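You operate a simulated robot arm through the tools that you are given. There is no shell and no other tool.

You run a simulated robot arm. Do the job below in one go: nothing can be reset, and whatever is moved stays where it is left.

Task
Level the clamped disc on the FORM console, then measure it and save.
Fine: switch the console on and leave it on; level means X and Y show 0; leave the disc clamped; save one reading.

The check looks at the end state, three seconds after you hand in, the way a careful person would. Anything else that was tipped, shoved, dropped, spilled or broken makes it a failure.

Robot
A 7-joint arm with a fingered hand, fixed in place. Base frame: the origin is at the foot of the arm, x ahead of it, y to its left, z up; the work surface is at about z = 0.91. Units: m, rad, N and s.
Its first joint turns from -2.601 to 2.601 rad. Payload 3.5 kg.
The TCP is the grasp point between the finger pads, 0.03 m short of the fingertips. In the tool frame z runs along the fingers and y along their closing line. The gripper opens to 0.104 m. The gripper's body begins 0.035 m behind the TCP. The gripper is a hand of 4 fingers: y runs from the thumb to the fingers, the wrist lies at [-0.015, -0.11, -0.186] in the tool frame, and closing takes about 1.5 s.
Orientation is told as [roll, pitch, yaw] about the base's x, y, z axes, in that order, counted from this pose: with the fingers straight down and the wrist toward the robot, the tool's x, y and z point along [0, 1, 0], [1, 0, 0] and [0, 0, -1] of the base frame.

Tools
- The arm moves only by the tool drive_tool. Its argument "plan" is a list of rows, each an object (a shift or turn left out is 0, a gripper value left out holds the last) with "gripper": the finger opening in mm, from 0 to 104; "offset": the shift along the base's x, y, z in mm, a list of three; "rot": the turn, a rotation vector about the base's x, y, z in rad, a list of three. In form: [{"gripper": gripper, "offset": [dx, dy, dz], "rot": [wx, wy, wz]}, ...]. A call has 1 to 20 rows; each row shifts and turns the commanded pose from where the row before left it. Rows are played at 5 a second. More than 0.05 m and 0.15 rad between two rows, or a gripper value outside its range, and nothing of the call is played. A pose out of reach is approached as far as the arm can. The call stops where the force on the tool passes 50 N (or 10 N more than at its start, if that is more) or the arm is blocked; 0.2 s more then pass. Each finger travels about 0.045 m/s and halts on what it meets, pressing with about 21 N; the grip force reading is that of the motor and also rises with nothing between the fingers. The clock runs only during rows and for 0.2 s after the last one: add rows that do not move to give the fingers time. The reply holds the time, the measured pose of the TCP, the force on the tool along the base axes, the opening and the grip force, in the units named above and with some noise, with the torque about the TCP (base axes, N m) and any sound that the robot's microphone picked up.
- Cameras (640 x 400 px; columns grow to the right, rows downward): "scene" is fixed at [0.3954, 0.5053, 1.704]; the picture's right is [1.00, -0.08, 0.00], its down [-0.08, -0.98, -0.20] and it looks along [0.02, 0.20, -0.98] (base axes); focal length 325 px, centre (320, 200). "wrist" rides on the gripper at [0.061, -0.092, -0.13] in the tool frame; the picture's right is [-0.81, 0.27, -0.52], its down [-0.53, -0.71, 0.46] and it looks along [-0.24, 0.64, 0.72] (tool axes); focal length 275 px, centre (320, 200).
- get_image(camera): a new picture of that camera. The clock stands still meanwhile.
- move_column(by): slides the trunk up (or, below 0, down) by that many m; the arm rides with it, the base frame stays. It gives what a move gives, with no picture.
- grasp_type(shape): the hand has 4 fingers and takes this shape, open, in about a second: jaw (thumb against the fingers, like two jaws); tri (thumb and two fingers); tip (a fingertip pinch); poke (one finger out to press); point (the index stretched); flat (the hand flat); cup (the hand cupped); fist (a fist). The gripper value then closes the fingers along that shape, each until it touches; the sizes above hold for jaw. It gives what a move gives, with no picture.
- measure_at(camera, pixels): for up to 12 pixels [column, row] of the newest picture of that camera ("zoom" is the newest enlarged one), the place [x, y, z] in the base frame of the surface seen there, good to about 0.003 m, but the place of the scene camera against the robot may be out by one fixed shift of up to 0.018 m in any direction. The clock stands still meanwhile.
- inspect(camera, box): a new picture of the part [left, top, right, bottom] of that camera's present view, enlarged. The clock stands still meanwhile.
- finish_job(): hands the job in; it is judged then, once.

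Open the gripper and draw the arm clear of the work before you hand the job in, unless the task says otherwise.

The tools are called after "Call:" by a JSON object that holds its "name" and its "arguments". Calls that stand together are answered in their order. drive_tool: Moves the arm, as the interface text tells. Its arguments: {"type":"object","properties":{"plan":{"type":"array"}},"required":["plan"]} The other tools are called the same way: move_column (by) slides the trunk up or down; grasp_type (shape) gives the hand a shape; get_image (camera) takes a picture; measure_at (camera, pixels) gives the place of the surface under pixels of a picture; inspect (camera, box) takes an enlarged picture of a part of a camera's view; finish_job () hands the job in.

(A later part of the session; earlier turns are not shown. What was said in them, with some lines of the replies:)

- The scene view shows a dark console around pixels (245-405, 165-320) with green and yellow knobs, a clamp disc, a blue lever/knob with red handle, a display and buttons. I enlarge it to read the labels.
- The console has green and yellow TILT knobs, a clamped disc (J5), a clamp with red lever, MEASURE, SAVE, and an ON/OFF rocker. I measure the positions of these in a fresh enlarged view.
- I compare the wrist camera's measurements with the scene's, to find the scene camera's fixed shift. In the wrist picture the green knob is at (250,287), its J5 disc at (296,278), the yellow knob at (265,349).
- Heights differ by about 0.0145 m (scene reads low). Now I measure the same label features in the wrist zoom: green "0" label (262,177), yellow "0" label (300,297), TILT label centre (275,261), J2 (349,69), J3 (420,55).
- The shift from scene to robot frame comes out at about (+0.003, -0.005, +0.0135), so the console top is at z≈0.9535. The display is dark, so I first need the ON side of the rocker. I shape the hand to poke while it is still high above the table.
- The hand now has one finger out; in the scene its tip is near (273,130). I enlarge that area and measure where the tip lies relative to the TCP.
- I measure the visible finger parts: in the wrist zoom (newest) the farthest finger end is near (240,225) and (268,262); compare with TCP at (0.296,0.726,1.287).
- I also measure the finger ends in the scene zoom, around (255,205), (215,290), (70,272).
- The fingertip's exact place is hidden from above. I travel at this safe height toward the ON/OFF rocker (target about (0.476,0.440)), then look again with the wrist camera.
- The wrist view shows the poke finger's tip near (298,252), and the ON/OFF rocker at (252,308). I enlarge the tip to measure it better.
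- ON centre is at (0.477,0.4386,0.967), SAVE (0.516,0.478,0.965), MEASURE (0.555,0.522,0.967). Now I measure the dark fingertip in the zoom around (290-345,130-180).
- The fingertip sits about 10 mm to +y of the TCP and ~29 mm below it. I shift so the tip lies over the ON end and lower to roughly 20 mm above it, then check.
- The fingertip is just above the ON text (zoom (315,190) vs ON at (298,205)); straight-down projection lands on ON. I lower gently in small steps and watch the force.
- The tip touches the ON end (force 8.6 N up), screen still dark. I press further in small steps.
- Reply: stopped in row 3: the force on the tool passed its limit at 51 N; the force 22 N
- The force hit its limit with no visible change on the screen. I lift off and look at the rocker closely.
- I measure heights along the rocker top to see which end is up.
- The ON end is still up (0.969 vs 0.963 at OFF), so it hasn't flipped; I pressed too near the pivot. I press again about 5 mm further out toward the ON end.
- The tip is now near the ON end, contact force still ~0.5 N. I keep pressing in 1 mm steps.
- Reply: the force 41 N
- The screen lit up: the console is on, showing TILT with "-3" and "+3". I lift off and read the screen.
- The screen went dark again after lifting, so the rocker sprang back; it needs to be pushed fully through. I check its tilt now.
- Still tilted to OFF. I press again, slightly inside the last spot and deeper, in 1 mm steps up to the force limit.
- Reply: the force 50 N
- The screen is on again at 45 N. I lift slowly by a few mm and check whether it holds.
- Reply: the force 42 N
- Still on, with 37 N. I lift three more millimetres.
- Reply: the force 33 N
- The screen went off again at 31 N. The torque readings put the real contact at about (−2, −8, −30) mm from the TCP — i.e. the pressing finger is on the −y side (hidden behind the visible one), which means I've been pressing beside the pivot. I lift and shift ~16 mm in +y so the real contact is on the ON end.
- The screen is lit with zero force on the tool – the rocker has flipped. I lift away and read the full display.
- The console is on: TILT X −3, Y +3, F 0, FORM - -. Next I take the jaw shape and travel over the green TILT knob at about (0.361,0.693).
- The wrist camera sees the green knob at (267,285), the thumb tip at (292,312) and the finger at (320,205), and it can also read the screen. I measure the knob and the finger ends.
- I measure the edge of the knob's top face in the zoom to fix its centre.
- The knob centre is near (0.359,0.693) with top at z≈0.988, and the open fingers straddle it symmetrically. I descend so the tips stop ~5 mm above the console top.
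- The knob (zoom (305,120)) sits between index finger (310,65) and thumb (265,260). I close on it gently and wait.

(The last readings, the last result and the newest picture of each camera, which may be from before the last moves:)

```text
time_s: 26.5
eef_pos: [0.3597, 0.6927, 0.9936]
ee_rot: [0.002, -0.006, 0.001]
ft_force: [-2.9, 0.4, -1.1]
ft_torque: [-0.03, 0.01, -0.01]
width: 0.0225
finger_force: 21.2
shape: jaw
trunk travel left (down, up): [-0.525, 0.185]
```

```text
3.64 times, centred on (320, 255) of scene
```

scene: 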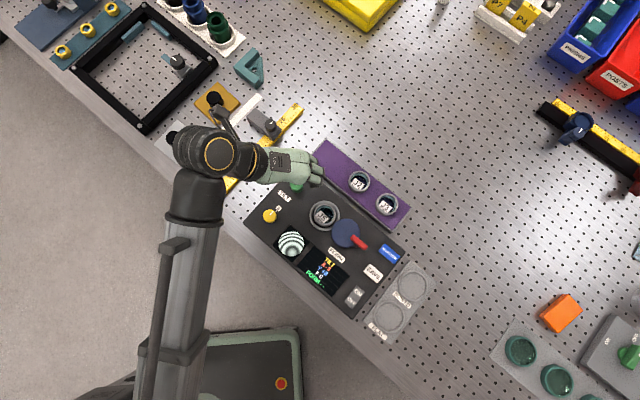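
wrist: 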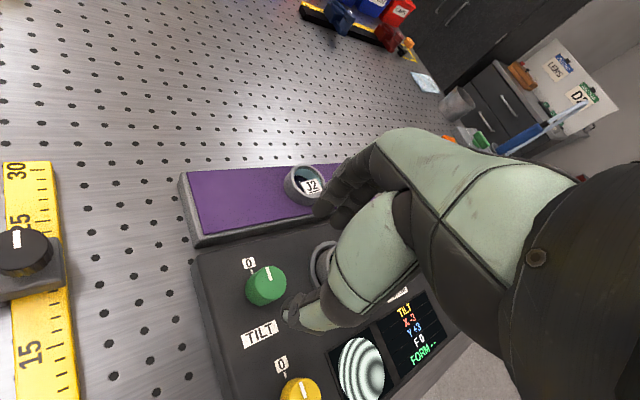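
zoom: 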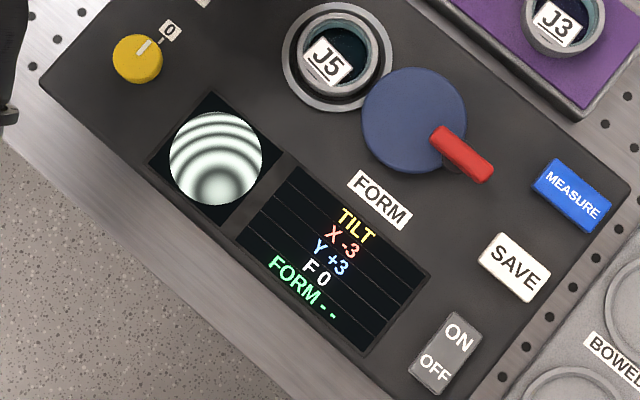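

The hand has gripped (21 N, width 22 mm). The scene zoom shows X −3, Y +3, F 0. I tighten slightly and turn +0.3 rad about vertical to see which value reacts.

Call:
{"name": "drive_tool", "arguments": {"plan": [{"gripper": 18}, {}, {"rot": [0, 0, 0.1]}, {"rot": [0, 0, 0.1]}, {"rot": [0, 0, 0.1]}, {}]}}

Call:
{"name": "inspect", "arguments": {"camera": "scene", "box": [260, 200, 380, 310]}}

Call:
{"name": "inspect", "arguments": {"camera": "wrist", "box": [220, 170, 440, 400]}}

```text
time_s: 27.9
eef_pos: [0.3598, 0.6928, 0.993]
ee_rot: [0.001, -0.004, 0.302]
ft_force: [-3.2, -3.0, -6.8]
ft_torque: [-0.03, 0.04, -0.01]
width: 0.022
finger_force: 20.8
shape: jaw
trunk travel left (down, up): [-0.525, 0.185]
```

```text
3.64 times, centred on (320, 255) of scene
```

zoom: 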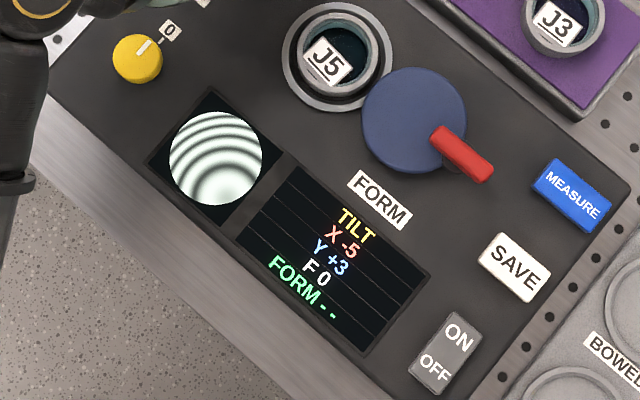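

```text
1.74 times, centred on (330, 285) of wrist
```

zoom: 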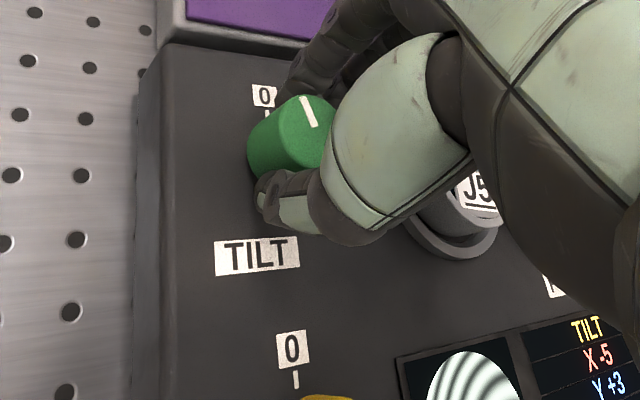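

Green drives X: +0.3 rad moved X from −3 to −5. So I turn the other way; −0.6 rad now and re-read.

Call:
{"name": "drive_tool", "arguments": {"plan": [{"rot": [0, 0, -0.1]}, {"rot": [0, 0, -0.1]}, {"rot": [0, 0, -0.1]}, {"rot": [0, 0, -0.1]}, {"rot": [0, 0, -0.1]}, {"rot": [0, 0, -0.1]}, {}]}}

Call:
{"name": "inspect", "arguments": {"camera": "scene", "box": [260, 200, 380, 310]}}

Call:
{"name": "inspect", "arguments": {"camera": "wrist", "box": [220, 170, 440, 400]}}

```text
time_s: 29.5
eef_pos: [0.3609, 0.694, 0.9937]
ee_rot: [0.003, -0.005, -0.3]
ft_force: [-0.9, -0.9, -6.6]
ft_torque: [-0.02, 0.01, 0.03]
width: 0.0217
finger_force: 21.1
shape: jaw
trunk travel left (down, up): [-0.525, 0.185]
```

```text
3.64 times, centred on (320, 255) of scene
```

zoom: 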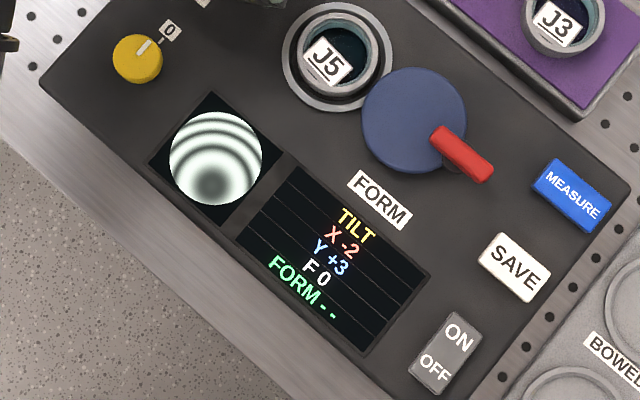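

```text
1.74 times, centred on (330, 285) of wrist
```

zoom: 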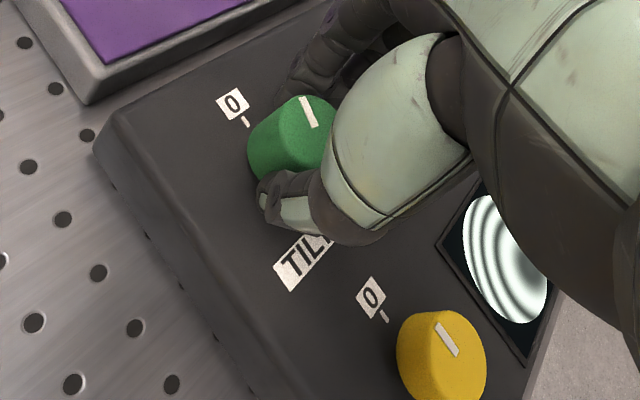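

X is now −2 at −0.3 rad, so roughly 0.2 rad per unit. I turn a further −0.35 rad.

Call:
{"name": "drive_tool", "arguments": {"plan": [{"rot": [0, 0, -0.1]}, {"rot": [0, 0, -0.1]}, {"rot": [0, 0, -0.1]}, {"rot": [0, 0, -0.05]}, {}]}}

Call:
{"name": "inspect", "arguments": {"camera": "scene", "box": [260, 200, 380, 310]}}

Call:
{"name": "inspect", "arguments": {"camera": "wrist", "box": [220, 170, 440, 400]}}

```text
time_s: 30.7
eef_pos: [0.3608, 0.6927, 0.9942]
ee_rot: [0.002, -0.004, -0.649]
ft_force: [-0.5, 3.0, -2.7]
ft_torque: [0.04, -0.09, 0.0]
width: 0.0216
finger_force: 21.7
shape: jaw
trunk travel left (down, up): [-0.525, 0.185]
```

```text
3.64 times, centred on (320, 255) of scene
```

zoom: 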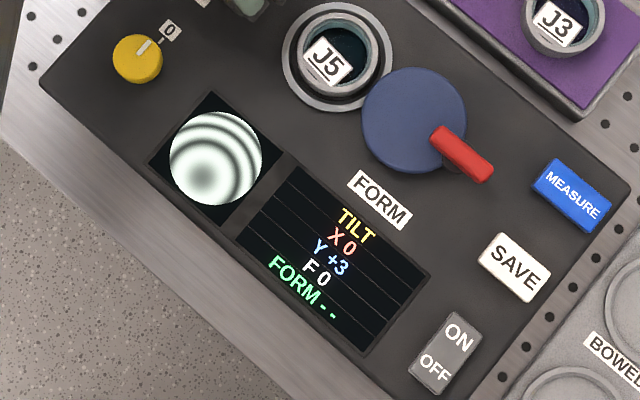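

```text
1.74 times, centred on (330, 285) of wrist
```

zoom: 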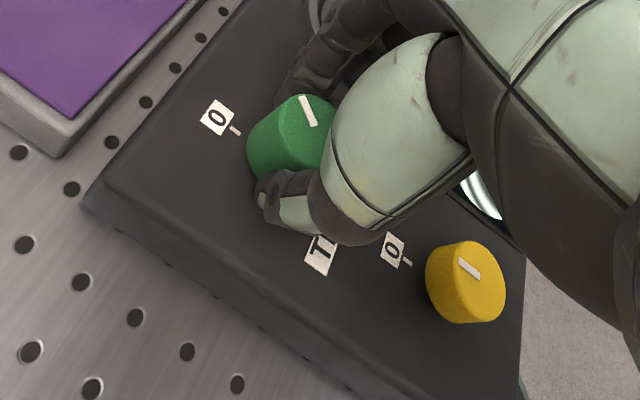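

X now shows 0. To centre it well inside the zero band I probe a little further (−0.06 rad) and re-read.

Call:
{"name": "drive_tool", "arguments": {"plan": [{"rot": [0, 0, -0.06]}, {}, {}]}}

Call:
{"name": "inspect", "arguments": {"camera": "scene", "box": [300, 220, 370, 300]}}

```text
time_s: 31.5
eef_pos: [0.3605, 0.692, 0.9939]
ee_rot: [0.0, -0.005, -0.708]
ft_force: [-0.3, 1.1, -4.2]
ft_torque: [0.02, -0.02, 0.02]
width: 0.0216
finger_force: 20.9
shape: jaw
trunk travel left (down, up): [-0.525, 0.185]
```

```text
5.00 times, centred on (335, 260) of scene
```

zoom: 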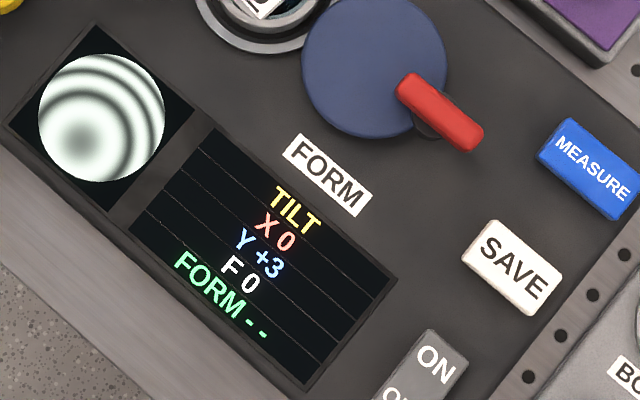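

Still X 0 at −0.708 rad. I probe another −0.06 rad to find the upper boundary.

Call:
{"name": "drive_tool", "arguments": {"plan": [{"rot": [0, 0, -0.06]}, {}, {}]}}

Call:
{"name": "inspect", "arguments": {"camera": "scene", "box": [300, 220, 370, 300]}}

```text
time_s: 32.3
eef_pos: [0.3599, 0.6923, 0.9942]
ee_rot: [0.003, -0.005, -0.769]
ft_force: [-2.5, 1.2, -3.1]
ft_torque: [-0.04, 0.04, 0.02]
width: 0.0216
finger_force: 20.7
shape: jaw
trunk travel left (down, up): [-0.525, 0.185]
```

```text
5.00 times, centred on (335, 260) of scene
```

zoom: 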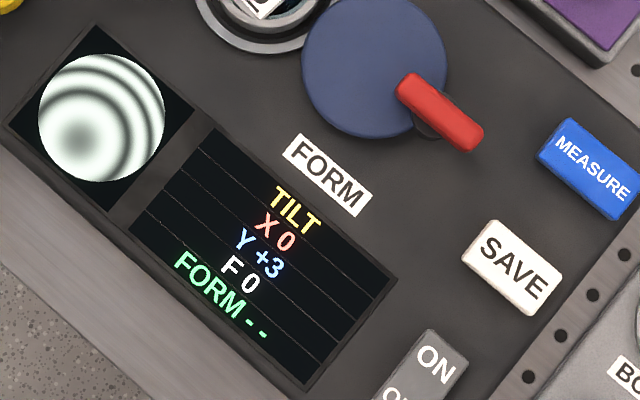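

Still X 0. I check in the wrist view that the knob is actually following the hand.

Call:
{"name": "inspect", "arguments": {"camera": "wrist", "box": [220, 170, 370, 330]}}

```text
2.50 times, centred on (295, 250) of wrist
```

zoom: 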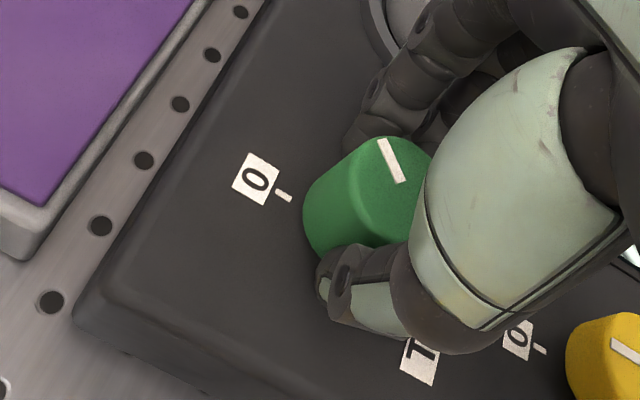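

The knob follows the hand. The zero band seems to run from about −0.6 to −0.78 rad, so I turn back +0.05 to sit mid-band, then release and rise.

Call:
{"name": "drive_tool", "arguments": {"plan": [{"rot": [0, 0, 0.05]}, {}, {"gripper": 60}, {}, {}, {}, {"offset": [0, 0, 20]}, {"offset": [0, 0, 40]}, {"offset": [0, 0, 40]}, {}]}}

Call:
{"name": "inspect", "arguments": {"camera": "scene", "box": [300, 220, 370, 300]}}

Call:
{"name": "get_image", "arguments": {"camera": "wrist"}}

```text
time_s: 34.5
eef_pos: [0.379, 0.6929, 1.0718]
ee_rot: [0.02, 0.001, -0.704]
ft_force: [-0.1, 1.2, -0.5]
ft_torque: [0.02, -0.01, 0.01]
width: 0.0598
finger_force: 0.1
shape: jaw
out of reach, approached as far as the arm can: row 8, 9
trunk travel left (down, up): [-0.525, 0.185]
```

```text
5.00 times, centred on (335, 260) of scene
```

zoom: 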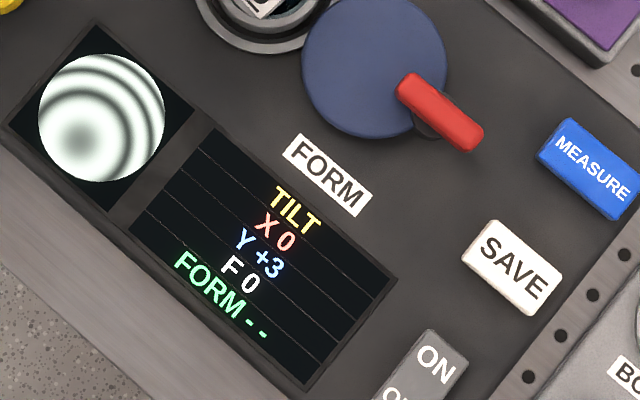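

```text
taken
```

wrist: 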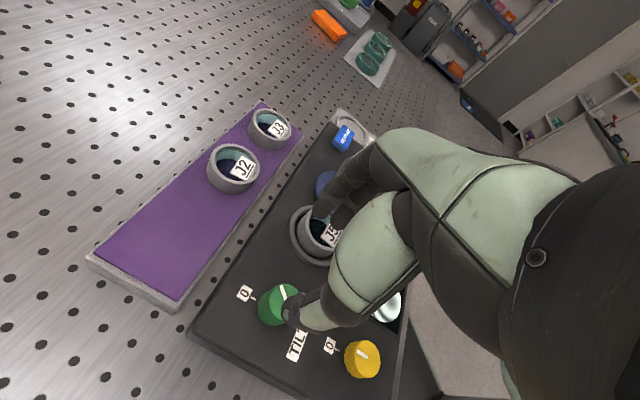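

X stays 0 after release. The arm is near its reach limit at this yaw, so I rotate back to yaw ≈0 while travelling at height to above the yellow knob (~(0.293,0.629)).

Call:
{"name": "drive_tool", "arguments": {"plan": [{"rot": [0, 0, 0.1], "offset": [-9, -9, 0]}, {"rot": [0, 0, 0.1], "offset": [-9, -9, 0]}, {"rot": [0, 0, 0.1], "offset": [-9, -9, 0]}, {"rot": [0, 0, 0.1], "offset": [-9, -9, 0]}, {"rot": [0, 0, 0.1], "offset": [-9, -9, 0]}, {"rot": [0, 0, 0.1], "offset": [-9, -9, 0]}, {"rot": [0, 0, 0.1], "offset": [-9, -9, 0]}, {}, {}]}}

Call:
{"name": "get_image", "arguments": {"camera": "wrist"}}

Call:
{"name": "get_image", "arguments": {"camera": "scene"}}

```text
time_s: 36.5
eef_pos: [0.3177, 0.6303, 1.0719]
ee_rot: [0.003, -0.004, -0.018]
ft_force: [1.0, 0.4, -0.4]
ft_torque: [0.0, 0.02, 0.02]
width: 0.0597
finger_force: 0.0
shape: jaw
trunk travel left (down, up): [-0.525, 0.185]
```

```text
taken
```

wrist: 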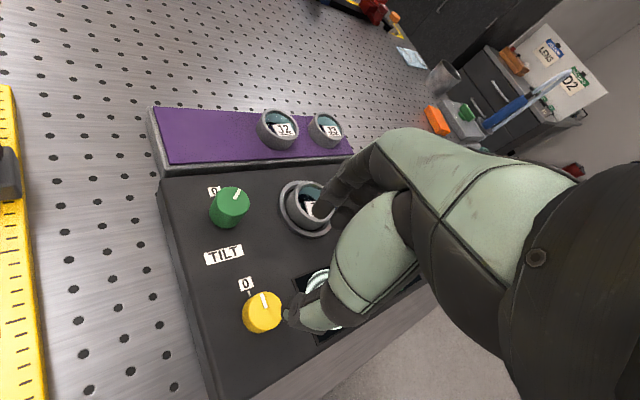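

```text
taken
```

scene: 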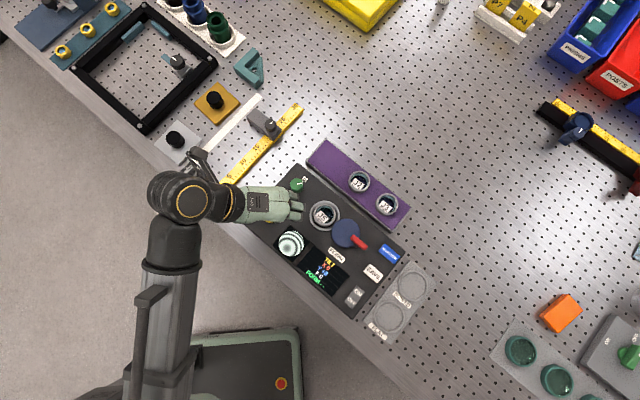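

The TCP is now (0.318,0.630,1.072) and the yellow knob appears at (262,312). I measure its top face.

Call:
{"name": "inspect", "arguments": {"camera": "wrist", "box": [220, 260, 320, 350]}}

Call:
{"name": "measure_at", "arguments": {"camera": "zoom", "pixels": [[290, 220], [250, 200], [330, 220], [260, 250], [300, 160], [275, 180], [320, 180], [300, 260], [345, 215], [250, 225], [310, 245], [335, 190]]}}

```text
4.44 times, centred on (270, 305) of wrist
```

zoom: 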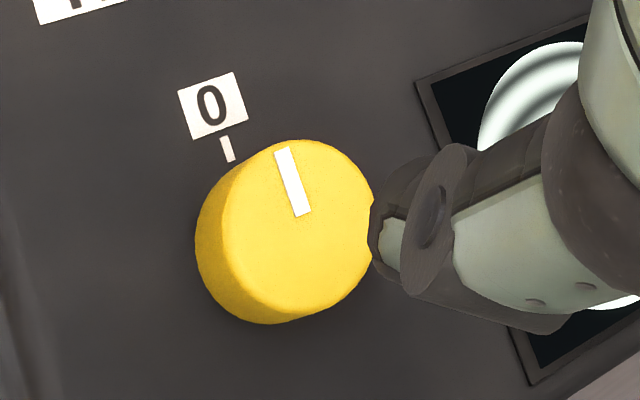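

```text
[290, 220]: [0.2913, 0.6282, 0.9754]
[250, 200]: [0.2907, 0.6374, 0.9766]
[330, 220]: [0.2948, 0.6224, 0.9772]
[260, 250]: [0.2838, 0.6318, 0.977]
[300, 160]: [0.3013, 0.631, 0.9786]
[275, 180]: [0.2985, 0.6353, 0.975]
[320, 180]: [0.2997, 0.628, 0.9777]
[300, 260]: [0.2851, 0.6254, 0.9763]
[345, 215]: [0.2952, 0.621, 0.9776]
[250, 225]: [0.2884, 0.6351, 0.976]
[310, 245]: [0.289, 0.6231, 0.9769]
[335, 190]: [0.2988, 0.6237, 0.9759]
```

The yellow knob's top centre is about (0.2915,0.6272,0.977). I shift above it, descend with the tips ~5 mm over the console, and look before closing.

Call:
{"name": "drive_tool", "arguments": {"plan": [{"offset": [-13, -1.5, 0]}, {"offset": [-13, -1.5, 0]}, {"offset": [0, 0, -30]}, {"offset": [0, 0, -30]}, {"offset": [0, 0, -15]}, {"offset": [0, 0, -7]}, {}, {}]}}

Call:
{"name": "inspect", "arguments": {"camera": "wrist", "box": [220, 170, 440, 400]}}

```text
time_s: 38.3
eef_pos: [0.2918, 0.6274, 0.9878]
ee_rot: [0.004, -0.008, -0.019]
ft_force: [-0.2, 0.3, 0.5]
ft_torque: [0.0, -0.03, -0.03]
width: 0.0595
finger_force: 0.1
shape: jaw
trunk travel left (down, up): [-0.525, 0.185]
```

```text
1.74 times, centred on (330, 285) of wrist
```

zoom: 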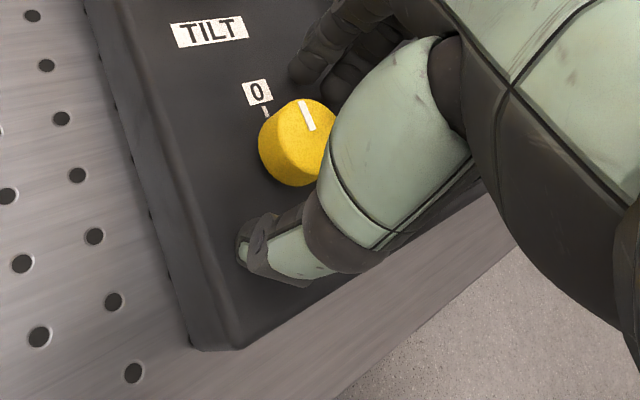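

The knob at zoom (297,140) lies between index (305,60) and thumb (265,255) with no contact force. I close on it.

Call:
{"name": "drive_tool", "arguments": {"plan": [{"gripper": 22}, {}, {}, {}, {}, {"gripper": 18}, {}]}}

Call:
{"name": "inspect", "arguments": {"camera": "wrist", "box": [220, 170, 440, 400]}}

Call:
{"name": "inspect", "arguments": {"camera": "scene", "box": [260, 200, 380, 310]}}

```text
time_s: 39.9
eef_pos: [0.2905, 0.6275, 0.9894]
ee_rot: [0.003, -0.004, -0.02]
ft_force: [-2.0, 0.0, -1.4]
ft_torque: [-0.05, 0.02, -0.02]
width: 0.0228
finger_force: 20.9
shape: jaw
trunk travel left (down, up): [-0.525, 0.185]
```

```text
1.74 times, centred on (330, 285) of wrist
```

zoom: 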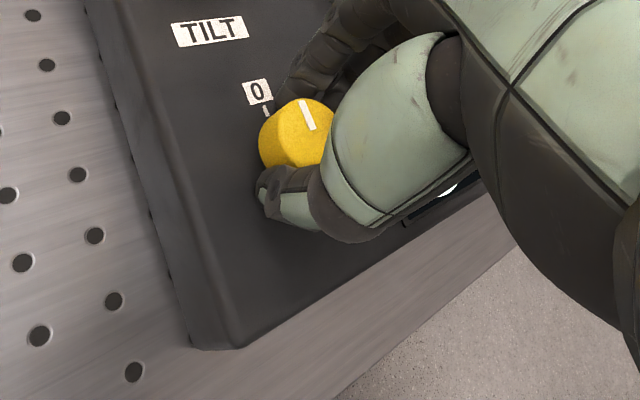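

```text
3.64 times, centred on (320, 255) of scene
```

zoom: 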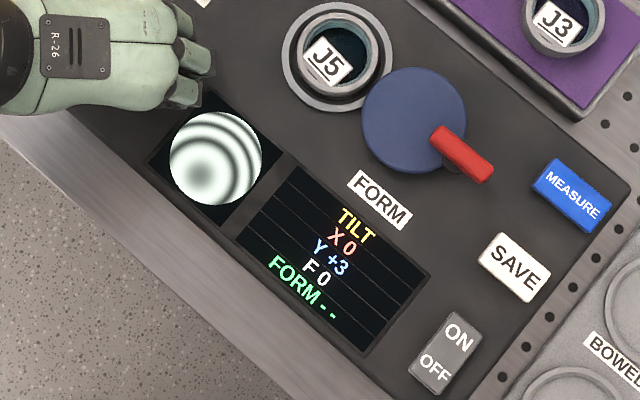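

Gripped, with X 0 and Y +3 still shown. I turn +0.4 rad and read the change in Y.

Call:
{"name": "drive_tool", "arguments": {"plan": [{"rot": [0, 0, 0.1]}, {"rot": [0, 0, 0.1]}, {"rot": [0, 0, 0.1]}, {"rot": [0, 0, 0.1]}, {}, {}]}}

Call:
{"name": "inspect", "arguments": {"camera": "scene", "box": [260, 200, 380, 310]}}

Call:
{"name": "inspect", "arguments": {"camera": "wrist", "box": [220, 170, 440, 400]}}

```text
time_s: 41.3
eef_pos: [0.292, 0.6277, 0.9888]
ee_rot: [0.001, -0.005, 0.382]
ft_force: [-3.4, -5.2, -6.8]
ft_torque: [-0.1, 0.07, 0.01]
width: 0.0225
finger_force: 20.7
shape: jaw
trunk travel left (down, up): [-0.525, 0.185]
```

```text
3.64 times, centred on (320, 255) of scene
```

zoom: 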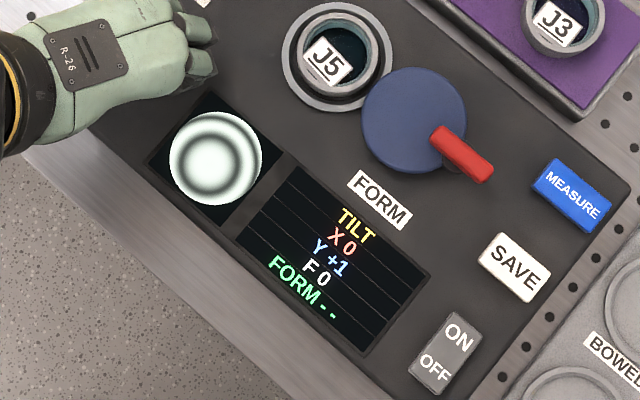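

```text
1.74 times, centred on (330, 285) of wrist
```

zoom: 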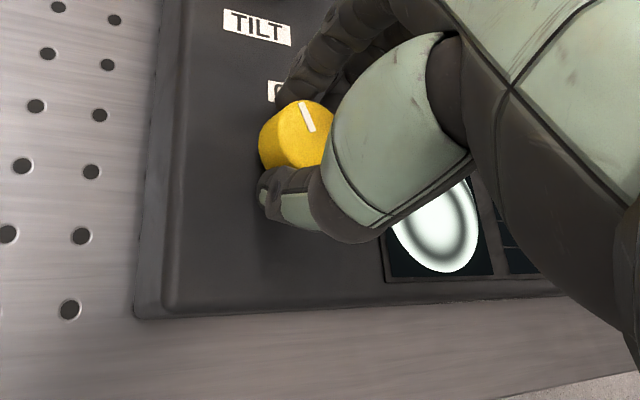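

Y went from +3 to +1. I turn another +0.2 rad.

Call:
{"name": "drive_tool", "arguments": {"plan": [{"rot": [0, 0, 0.1]}, {"rot": [0, 0, 0.1]}, {}, {}]}}

Call:
{"name": "inspect", "arguments": {"camera": "scene", "box": [300, 220, 370, 300]}}

```text
time_s: 42.3
eef_pos: [0.2907, 0.6267, 0.9883]
ee_rot: [0.0, -0.003, 0.581]
ft_force: [-3.5, -8.2, -8.5]
ft_torque: [-0.17, 0.08, 0.0]
width: 0.0217
finger_force: 21.2
shape: jaw
trunk travel left (down, up): [-0.525, 0.185]
```

```text
5.00 times, centred on (335, 260) of scene
```

zoom: 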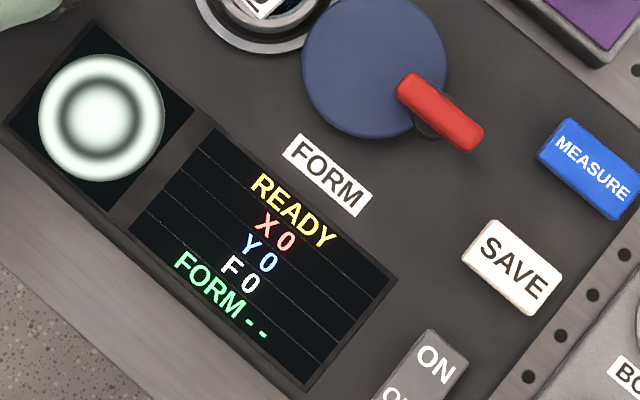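

READY with X 0, Y 0. I probe +0.06 rad to centre inside the zero band.

Call:
{"name": "drive_tool", "arguments": {"plan": [{"rot": [0, 0, 0.06]}, {}, {}]}}

Call:
{"name": "inspect", "arguments": {"camera": "scene", "box": [300, 220, 370, 300]}}

```text
time_s: 43.1
eef_pos: [0.2909, 0.6272, 0.9895]
ee_rot: [0.004, -0.004, 0.641]
ft_force: [-4.4, -9.5, -8.4]
ft_torque: [-0.2, 0.11, -0.03]
width: 0.022
finger_force: 20.8
shape: jaw
trunk travel left (down, up): [-0.525, 0.185]
```

```text
5.00 times, centred on (335, 260) of scene
```

zoom: 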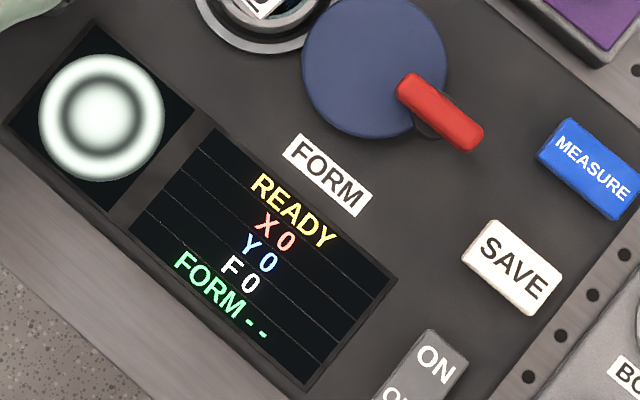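

Still 0 at 0.641. One more probe of +0.05 to locate the band's edge.

Call:
{"name": "drive_tool", "arguments": {"plan": [{"rot": [0, 0, 0.05]}, {}, {}]}}

Call:
{"name": "inspect", "arguments": {"camera": "scene", "box": [300, 220, 370, 300]}}

```text
time_s: 43.9
eef_pos: [0.2899, 0.6268, 0.9895]
ee_rot: [0.004, -0.006, 0.691]
ft_force: [-2.9, -7.8, -7.9]
ft_torque: [-0.2, 0.1, -0.02]
width: 0.0217
finger_force: 20.8
shape: jaw
trunk travel left (down, up): [-0.525, 0.185]
```

```text
5.00 times, centred on (335, 260) of scene
```

zoom: 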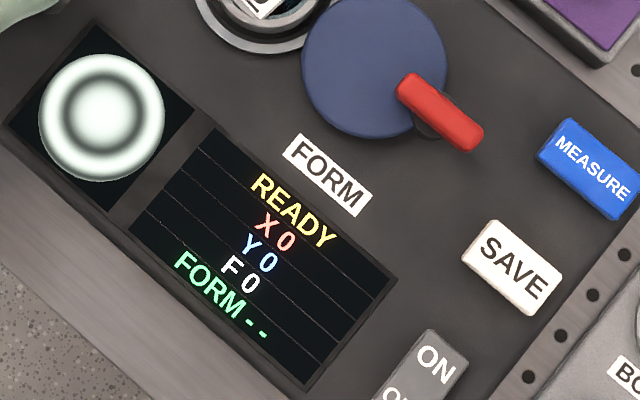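

Still 0 at 0.691, so mid-band is near 0.64. I turn back 0.045, release and rise.

Call:
{"name": "drive_tool", "arguments": {"plan": [{"rot": [0, 0, -0.045]}, {}, {"gripper": 60}, {}, {}, {}, {"offset": [0, 0, 20]}, {"offset": [0, 0, 40]}, {"offset": [0, 0, 40]}, {"offset": [0, 0, 40]}, {}]}}

Call:
{"name": "inspect", "arguments": {"camera": "scene", "box": [300, 220, 370, 300]}}

Call:
{"name": "get_image", "arguments": {"camera": "scene"}}

```text
time_s: 46.3
eef_pos: [0.2918, 0.6265, 1.1305]
ee_rot: [0.003, -0.003, 0.646]
ft_force: [0.6, -0.6, 0.1]
ft_torque: [0.03, -0.01, -0.01]
width: 0.0595
finger_force: 0.1
shape: jaw
trunk travel left (down, up): [-0.525, 0.185]
```

```text
5.00 times, centred on (335, 260) of scene
```

zoom: 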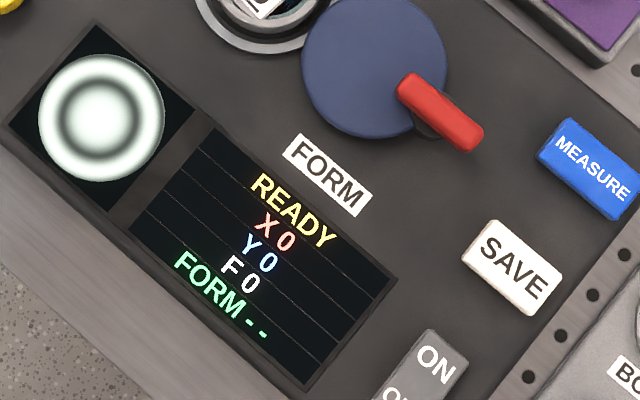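

```text
taken
```

scene: 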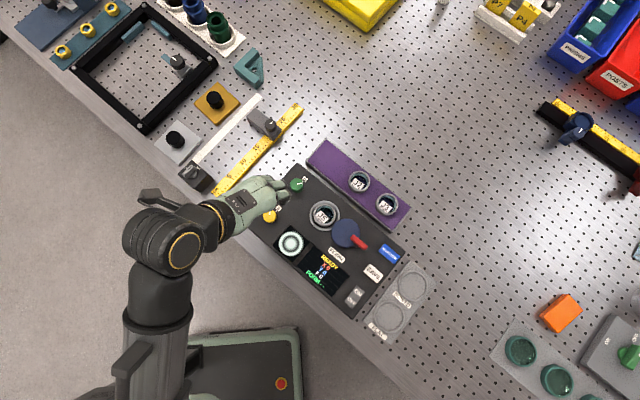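

Released: READY, X 0, Y 0. Now I rotate back to yaw 0 while travelling at height to above MEASURE, then take the poke shape.

Call:
{"name": "drive_tool", "arguments": {"plan": [{"rot": [0, 0, -0.092], "offset": [38.2, -13.9, 0]}, {"rot": [0, 0, -0.092], "offset": [38.2, -13.9, 0]}, {"rot": [0, 0, -0.092], "offset": [38.2, -13.9, 0]}, {"rot": [0, 0, -0.092], "offset": [38.2, -13.9, 0]}, {"rot": [0, 0, -0.092], "offset": [38.2, -13.9, 0]}, {"rot": [0, 0, -0.092], "offset": [38.2, -13.9, 0]}, {"rot": [0, 0, -0.094], "offset": [38.2, -13.9, 0]}, {}, {}]}}

Call:
{"name": "grasp_type", "arguments": {"shape": "poke"}}

Call:
{"name": "get_image", "arguments": {"camera": "wrist"}}

Call:
{"name": "get_image", "arguments": {"camera": "scene"}}

```text
time_s: 48.3
eef_pos: [0.5599, 0.5301, 1.1308]
ee_rot: [0.003, -0.006, 0.0]
ft_force: [-0.2, 0.2, 0.5]
ft_torque: [0.03, -0.01, 0.01]
width: 0.0595
finger_force: 0.1
shape: jaw
trunk travel left (down, up): [-0.525, 0.185]
```

```text
time_s: 49.2
eef_pos: [0.56, 0.5304, 1.1313]
ee_rot: [0.002, -0.005, 0.0]
ft_force: [-0.1, 0.9, 0.2]
ft_torque: [0.03, -0.01, -0.03]
width: 0.0
finger_force: 0.0
shape: poke
trunk travel left (down, up): [-0.525, 0.185]
```

```text
taken
```

wrist: 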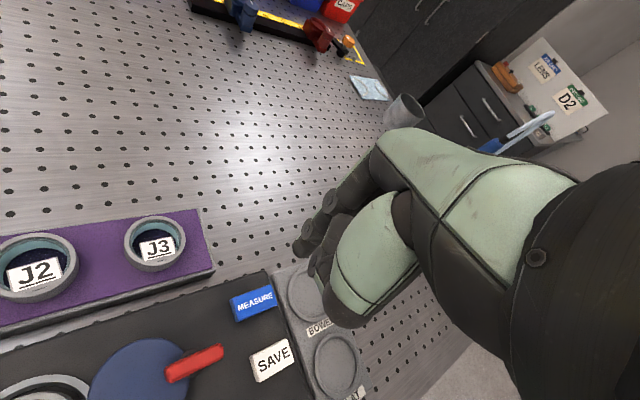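

```text
taken
```

scene: 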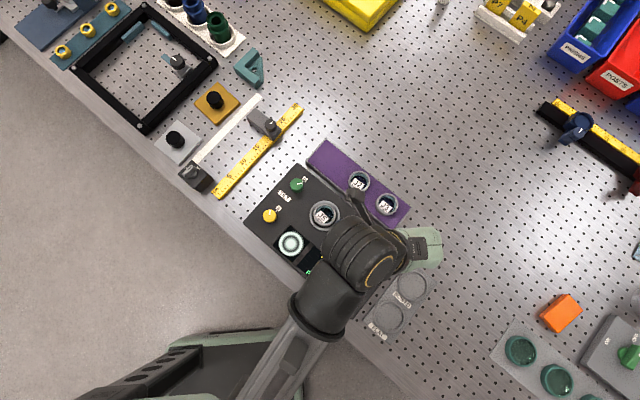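

From here I measure the MEASURE button again at wrist pixels around (254,303), and SAVE at (272,361).

Call:
{"name": "measure_at", "arguments": {"camera": "wrist", "pixels": [[254, 302], [240, 305], [270, 298], [250, 294], [258, 311], [272, 361], [262, 350], [285, 345], [240, 380], [195, 361], [205, 355], [218, 347]]}}

Call:
{"name": "inspect", "arguments": {"camera": "wrist", "box": [200, 240, 330, 390]}}

```text
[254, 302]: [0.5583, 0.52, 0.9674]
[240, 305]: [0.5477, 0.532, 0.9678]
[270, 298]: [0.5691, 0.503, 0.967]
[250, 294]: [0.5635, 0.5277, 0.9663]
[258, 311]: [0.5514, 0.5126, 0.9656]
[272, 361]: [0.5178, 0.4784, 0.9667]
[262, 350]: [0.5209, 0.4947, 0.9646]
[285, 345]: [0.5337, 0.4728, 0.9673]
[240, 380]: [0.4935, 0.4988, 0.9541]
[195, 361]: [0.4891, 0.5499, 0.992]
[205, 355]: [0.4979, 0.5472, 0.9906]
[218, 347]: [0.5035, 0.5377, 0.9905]
```

```text
2.67 times, centred on (265, 315) of wrist
```

zoom: 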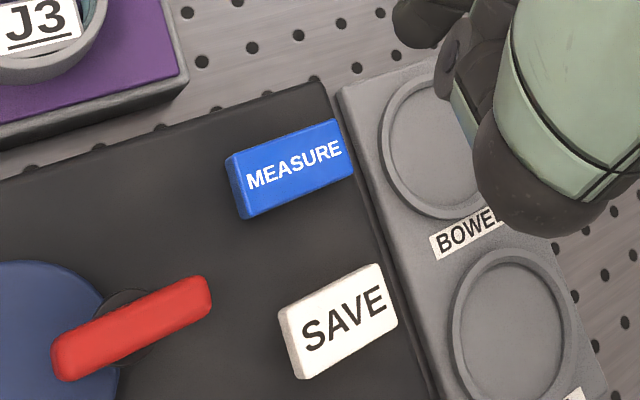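

MEASURE centre is (0.558,0.518,0.967), so I place the TCP at (0.560,0.527) and descend to ~8 mm above it first.

Call:
{"name": "drive_tool", "arguments": {"plan": [{"offset": [0, -3.4, -40]}, {"offset": [0, 0, -40]}, {"offset": [0, 0, -35]}, {"offset": [0, 0, -11]}, {}, {}]}}

Call:
{"name": "inspect", "arguments": {"camera": "wrist", "box": [200, 160, 400, 360]}}

Call:
{"name": "inspect", "arguments": {"camera": "scene", "box": [260, 200, 400, 310]}}

```text
time_s: 50.6
eef_pos: [0.5584, 0.5259, 1.0036]
ee_rot: [0.004, -0.005, 0.0]
ft_force: [-0.1, 0.6, 0.1]
ft_torque: [-0.02, 0.02, 0.03]
width: 0.0001
finger_force: 0.0
shape: poke
trunk travel left (down, up): [-0.525, 0.185]
```

```text
2.00 times, centred on (300, 260) of wrist
```

zoom: 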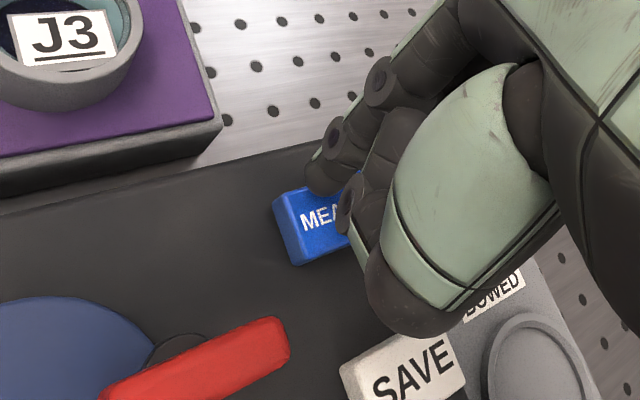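

```text
3.64 times, centred on (330, 255) of scene
```

zoom: 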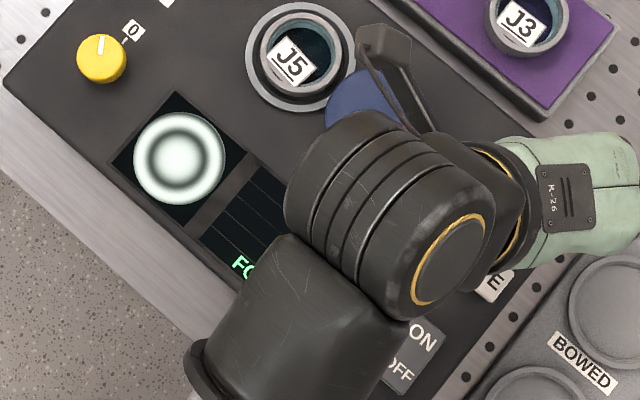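

The fingertip is over the MEASURE button's middle. I press in 1 mm steps, watching force and sound.

Call:
{"name": "drive_tool", "arguments": {"plan": [{"offset": [0, 0, -2]}, {"offset": [0, 0, -2]}, {"offset": [0, 0, -1]}, {"offset": [0, 0, -1]}, {"offset": [0, 0, -1]}, {}]}}

Call:
{"name": "inspect", "arguments": {"camera": "wrist", "box": [200, 160, 400, 360]}}

Call:
{"name": "inspect", "arguments": {"camera": "scene", "box": [260, 200, 400, 310]}}

```text
time_s: 52.0
eef_pos: [0.5575, 0.5262, 0.9982]
ee_rot: [0.003, -0.006, 0.0]
ft_force: [-0.4, -0.4, 1.3]
ft_torque: [-0.03, -0.02, 0.03]
width: 0.0
finger_force: 0.1
shape: poke
trunk travel left (down, up): [-0.525, 0.185]
```

```text
2.00 times, centred on (300, 260) of wrist
```

zoom: 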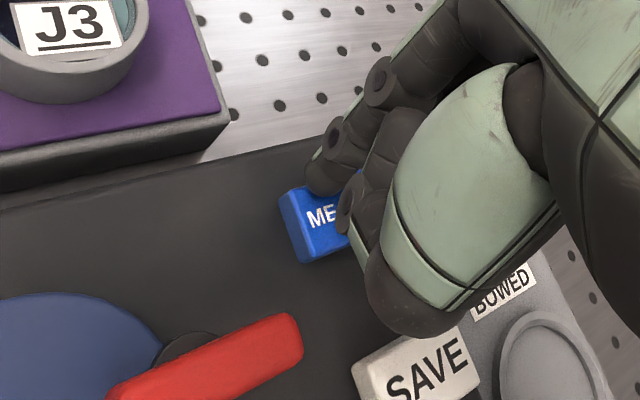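

```text
3.64 times, centred on (330, 255) of scene
```

zoom: 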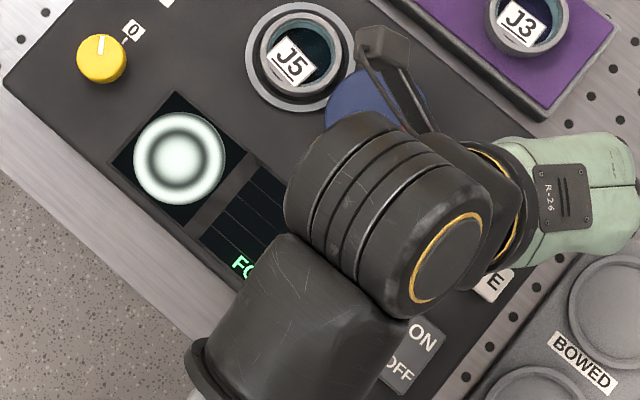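

Light contact (1.3 N). I press a further 3 mm.

Call:
{"name": "drive_tool", "arguments": {"plan": [{"offset": [0, 0, -1]}, {"offset": [0, 0, -1]}, {"offset": [0, 0, -1]}, {}]}}

Call:
{"name": "inspect", "arguments": {"camera": "scene", "box": [260, 200, 400, 310]}}

```text
time_s: 53.0
eef_pos: [0.558, 0.5273, 0.9932]
ee_rot: [0.004, -0.005, 0.0]
ft_force: [2.6, -0.4, 4.9]
ft_torque: [-0.07, -0.06, 0.01]
width: 0.0001
finger_force: 0.0
shape: poke
trunk travel left (down, up): [-0.525, 0.185]
heard: click
```

```text
3.64 times, centred on (330, 255) of scene
```

zoom: 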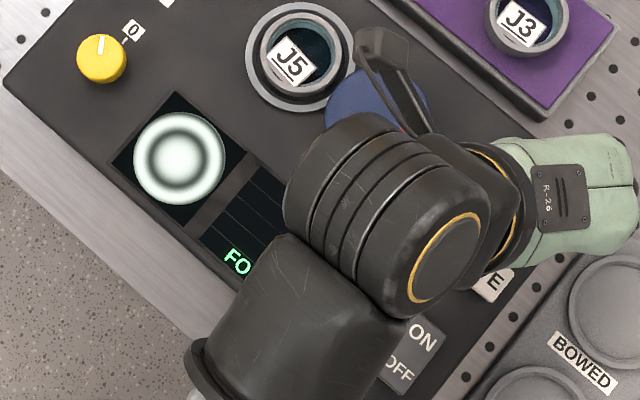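

A click was heard and the FORM line changed. I release by lifting, and move aside a bit to read the screen.

Call:
{"name": "drive_tool", "arguments": {"plan": [{"offset": [0, 0, 10]}, {"offset": [0, 0, 40]}, {"offset": [0, 0, 40]}, {"offset": [0, 0, 40]}, {"offset": [-20, -40, 0]}, {}, {}]}}

Call:
{"name": "get_image", "arguments": {"camera": "wrist"}}

Call:
{"name": "inspect", "arguments": {"camera": "scene", "box": [260, 200, 400, 310]}}

```text
time_s: 54.6
eef_pos: [0.5395, 0.4861, 1.1213]
ee_rot: [0.002, -0.004, 0.002]
ft_force: [0.3, 0.3, 0.2]
ft_torque: [-0.02, 0.01, 0.01]
width: 0.0003
finger_force: 0.0
shape: poke
trunk travel left (down, up): [-0.525, 0.185]
```

```text
taken
```

wrist: 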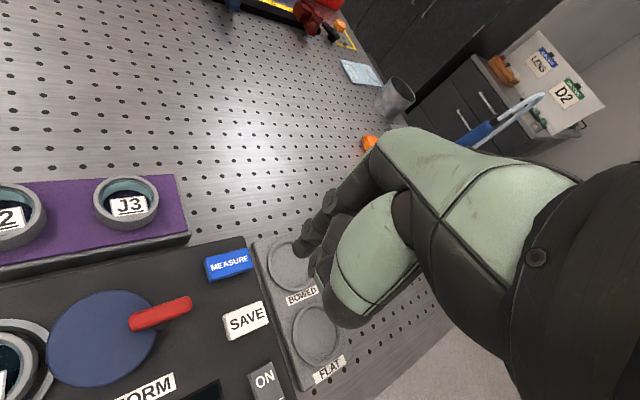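

```text
3.64 times, centred on (330, 255) of scene
```

zoom: 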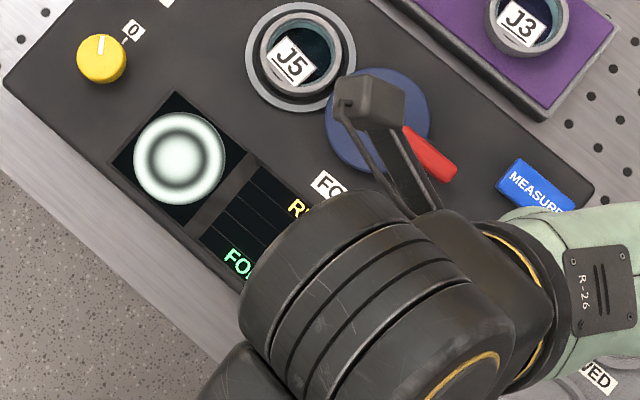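

The screen is hidden behind the arm. I go to the earlier viewing spot near (0.483,0.448,1.158) from where the wrist camera could read it.

Call:
{"name": "drive_tool", "arguments": {"plan": [{"offset": [-28, -18, 25]}, {"offset": [-28, -18, 25]}, {}, {}]}}

Call:
{"name": "get_image", "arguments": {"camera": "wrist"}}

Call:
{"name": "inspect", "arguments": {"camera": "wrist", "box": [0, 280, 240, 400]}}

```text
time_s: 55.6
eef_pos: [0.4838, 0.4501, 1.1704]
ee_rot: [0.003, -0.004, 0.0]
ft_force: [-0.4, -0.5, 0.2]
ft_torque: [-0.01, 0.0, -0.02]
width: 0.0001
finger_force: 0.0
shape: poke
trunk travel left (down, up): [-0.525, 0.185]
```

```text
taken
```

wrist: 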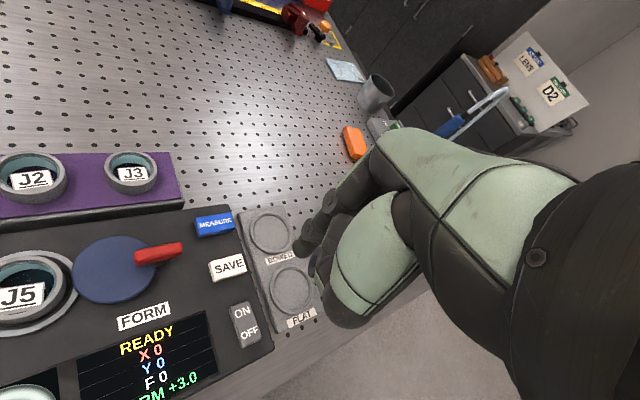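

```text
2.67 times, centred on (120, 340) of wrist
```

zoom: 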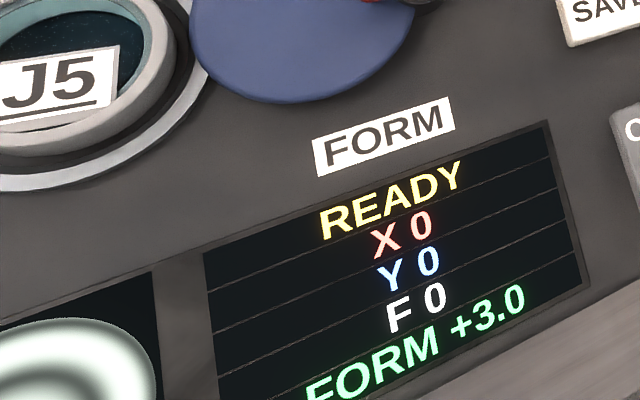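

The measurement reads FORM +3.0 with READY, X 0, Y 0. Now I move over SAVE (centre ≈(0.517,0.479)), TCP target (0.519,0.487), and descend to just above it.

Call:
{"name": "drive_tool", "arguments": {"plan": [{"offset": [17.5, 18.5, 0]}, {"offset": [17.5, 18.5, -25]}, {"offset": [0, 0, -45]}, {"offset": [0, 0, -45]}, {"offset": [0, 0, -35]}, {"offset": [0, 0, -15]}, {}, {}]}}

Call:
{"name": "inspect", "arguments": {"camera": "wrist", "box": [200, 160, 400, 360]}}

```text
time_s: 57.4
eef_pos: [0.5176, 0.4877, 1.0071]
ee_rot: [0.006, -0.006, -0.001]
ft_force: [-0.5, 0.9, -0.3]
ft_torque: [0.03, 0.02, -0.02]
width: 0.0001
finger_force: 0.1
shape: poke
trunk travel left (down, up): [-0.525, 0.185]
```

```text
2.00 times, centred on (300, 260) of wrist
```

zoom: 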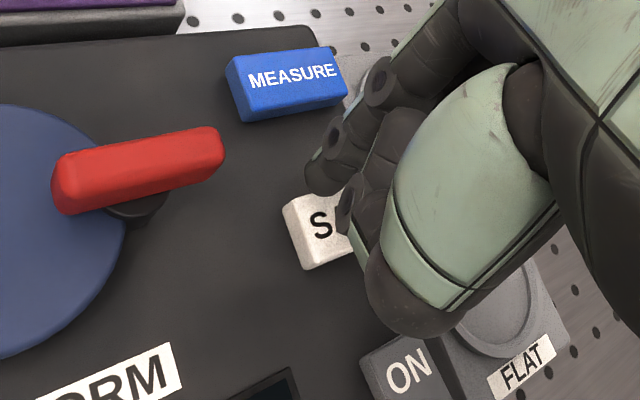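

The tip is over SAVE, no contact yet. I press down in small steps to the same depth that clicked MEASURE.

Call:
{"name": "drive_tool", "arguments": {"plan": [{"offset": [0, 0, -4]}, {"offset": [0, 0, -3]}, {"offset": [0, 0, -2]}, {"offset": [0, 0, -1]}, {"offset": [0, 0, -1]}, {"offset": [0, 0, -1]}, {"offset": [0, 0, -1]}, {}]}}

```text
time_s: 59.2
eef_pos: [0.5183, 0.4877, 0.9944]
ee_rot: [0.003, -0.004, 0.0]
ft_force: [1.3, -0.2, 2.5]
ft_torque: [-0.01, -0.02, 0.01]
width: 0.0002
finger_force: 0.0
shape: poke
trunk travel left (down, up): [-0.525, 0.185]
heard: click
```

A click was heard on SAVE. I lift straight off and go to the viewing spot to read the screen.

Call:
{"name": "drive_tool", "arguments": {"plan": [{"offset": [0, 0, 10]}, {"offset": [0, 0, 40]}, {"offset": [0, 0, 45]}, {"offset": [0, 0, 45]}, {"offset": [-17.5, -18.5, 20]}, {"offset": [-17.5, -18.5, 15]}, {}, {}]}}

Call:
{"name": "inspect", "arguments": {"camera": "wrist", "box": [0, 270, 260, 400]}}

Call:
{"name": "get_image", "arguments": {"camera": "scene"}}

```text
time_s: 61.0
eef_pos: [0.4835, 0.4518, 1.1696]
ee_rot: [0.002, -0.003, 0.0]
ft_force: [0.3, 0.0, -1.0]
ft_torque: [-0.01, 0.01, -0.03]
width: 0.0002
finger_force: 0.0
shape: poke
trunk travel left (down, up): [-0.525, 0.185]
```

```text
2.46 times, centred on (130, 335) of wrist
```

zoom: 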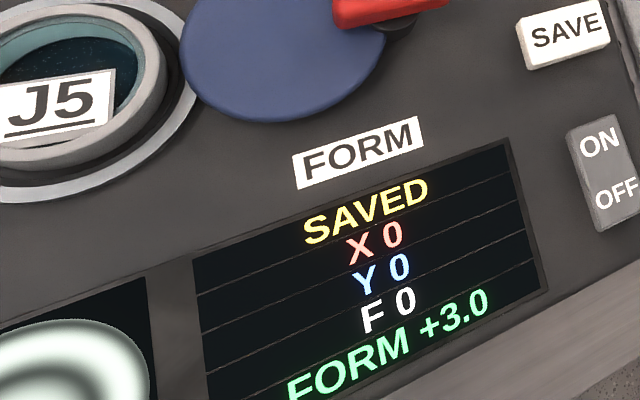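

```text
taken
```

scene: 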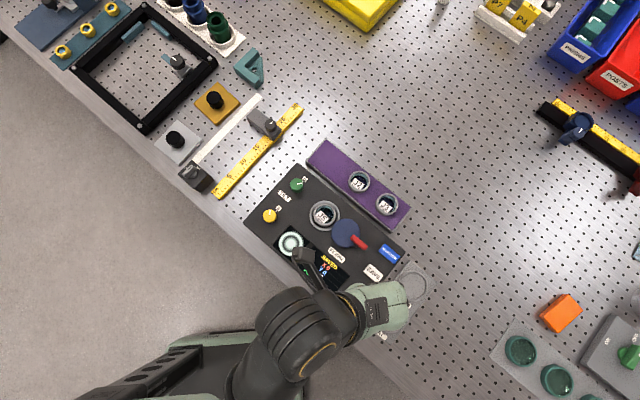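

The screen shows SAVED, X 0, Y 0, FORM +3.0, and the rocker is on. I raise the arm clear, open the hand, and go back near the start pose.

Call:
{"name": "drive_tool", "arguments": {"plan": [{"offset": [0, 0, 40]}, {"offset": [0, 0, 40]}, {"offset": [0, 0, 37]}, {"offset": [-22.5, 34, 0]}, {"offset": [-22.5, 34, 0]}, {"offset": [-22.5, 34, 0]}, {"offset": [-22.5, 34, 0]}, {"offset": [-22.5, 34, 0]}, {"offset": [-22.5, 34, 0]}, {"offset": [-22.5, 34, 0]}, {"offset": [-22.5, 34, 0]}, {}]}}

Call:
{"name": "grasp_type", "arguments": {"shape": "jaw"}}

Call:
{"name": "get_image", "arguments": {"camera": "scene"}}

Call:
{"name": "inspect", "arguments": {"camera": "scene", "box": [250, 165, 410, 320]}}

```text
time_s: 63.6
eef_pos: [0.3042, 0.7238, 1.2854]
ee_rot: [0.003, -0.005, -0.001]
ft_force: [-0.1, 0.0, 0.3]
ft_torque: [0.03, 0.03, -0.04]
width: 0.0002
finger_force: 0.1
shape: poke
trunk travel left (down, up): [-0.525, 0.185]
```

```text
time_s: 64.5
eef_pos: [0.3043, 0.7228, 1.286]
ee_rot: [0.004, -0.005, 0.0]
ft_force: [-0.3, 0.3, -0.6]
ft_torque: [-0.01, -0.04, 0.0]
width: 0.104
finger_force: 0.1
shape: jaw
trunk travel left (down, up): [-0.525, 0.185]
```

```text
taken
```

scene: 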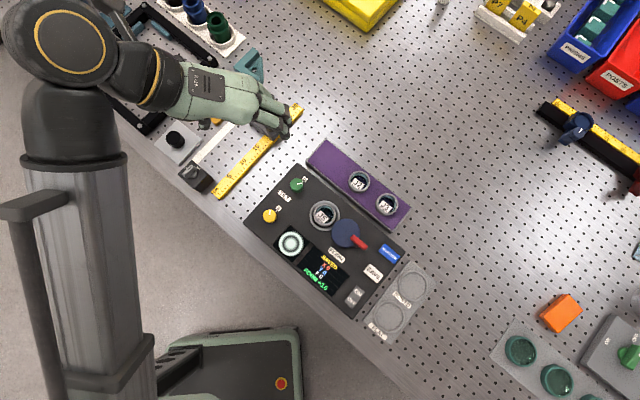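

```text
2.58 times, centred on (330, 242) of scene
```

zoom: 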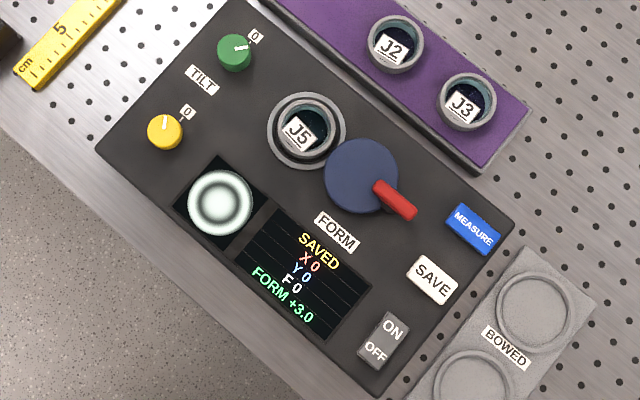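

The console shows SAVED, X 0, Y 0, FORM +3.0; the disc J5 is still clamped, the rocker is on, the arm is clear with the hand open, and nothing else has moved. I hand the job in.

Call:
{"name": "finish_job", "arguments": {}}

```text
The job is handed in.
```

The disc is level and measured, and one reading is saved. The FORM console's screen shows SAVED, X 0, Y 0 and FORM +3.0.

- **Power:** the console is switched on and left on. The rocker needed several tries: early presses landed near its pivot, and two of them lit the screen only while I held it down. The last press held.
- **Levelling:** X started at −3 and Y at +3. The green TILT knob moves X and the yellow one moves Y. I turned each to the middle of its zero range, and both still read 0 after I let go.
- **Measure and save:** I pressed MEASURE once and SAVE once, and heard a click for each.
- **End state:** the disc, J5, is still clamped. The hand is open, the arm is back near its start pose, and nothing else looks moved in the last pictures.
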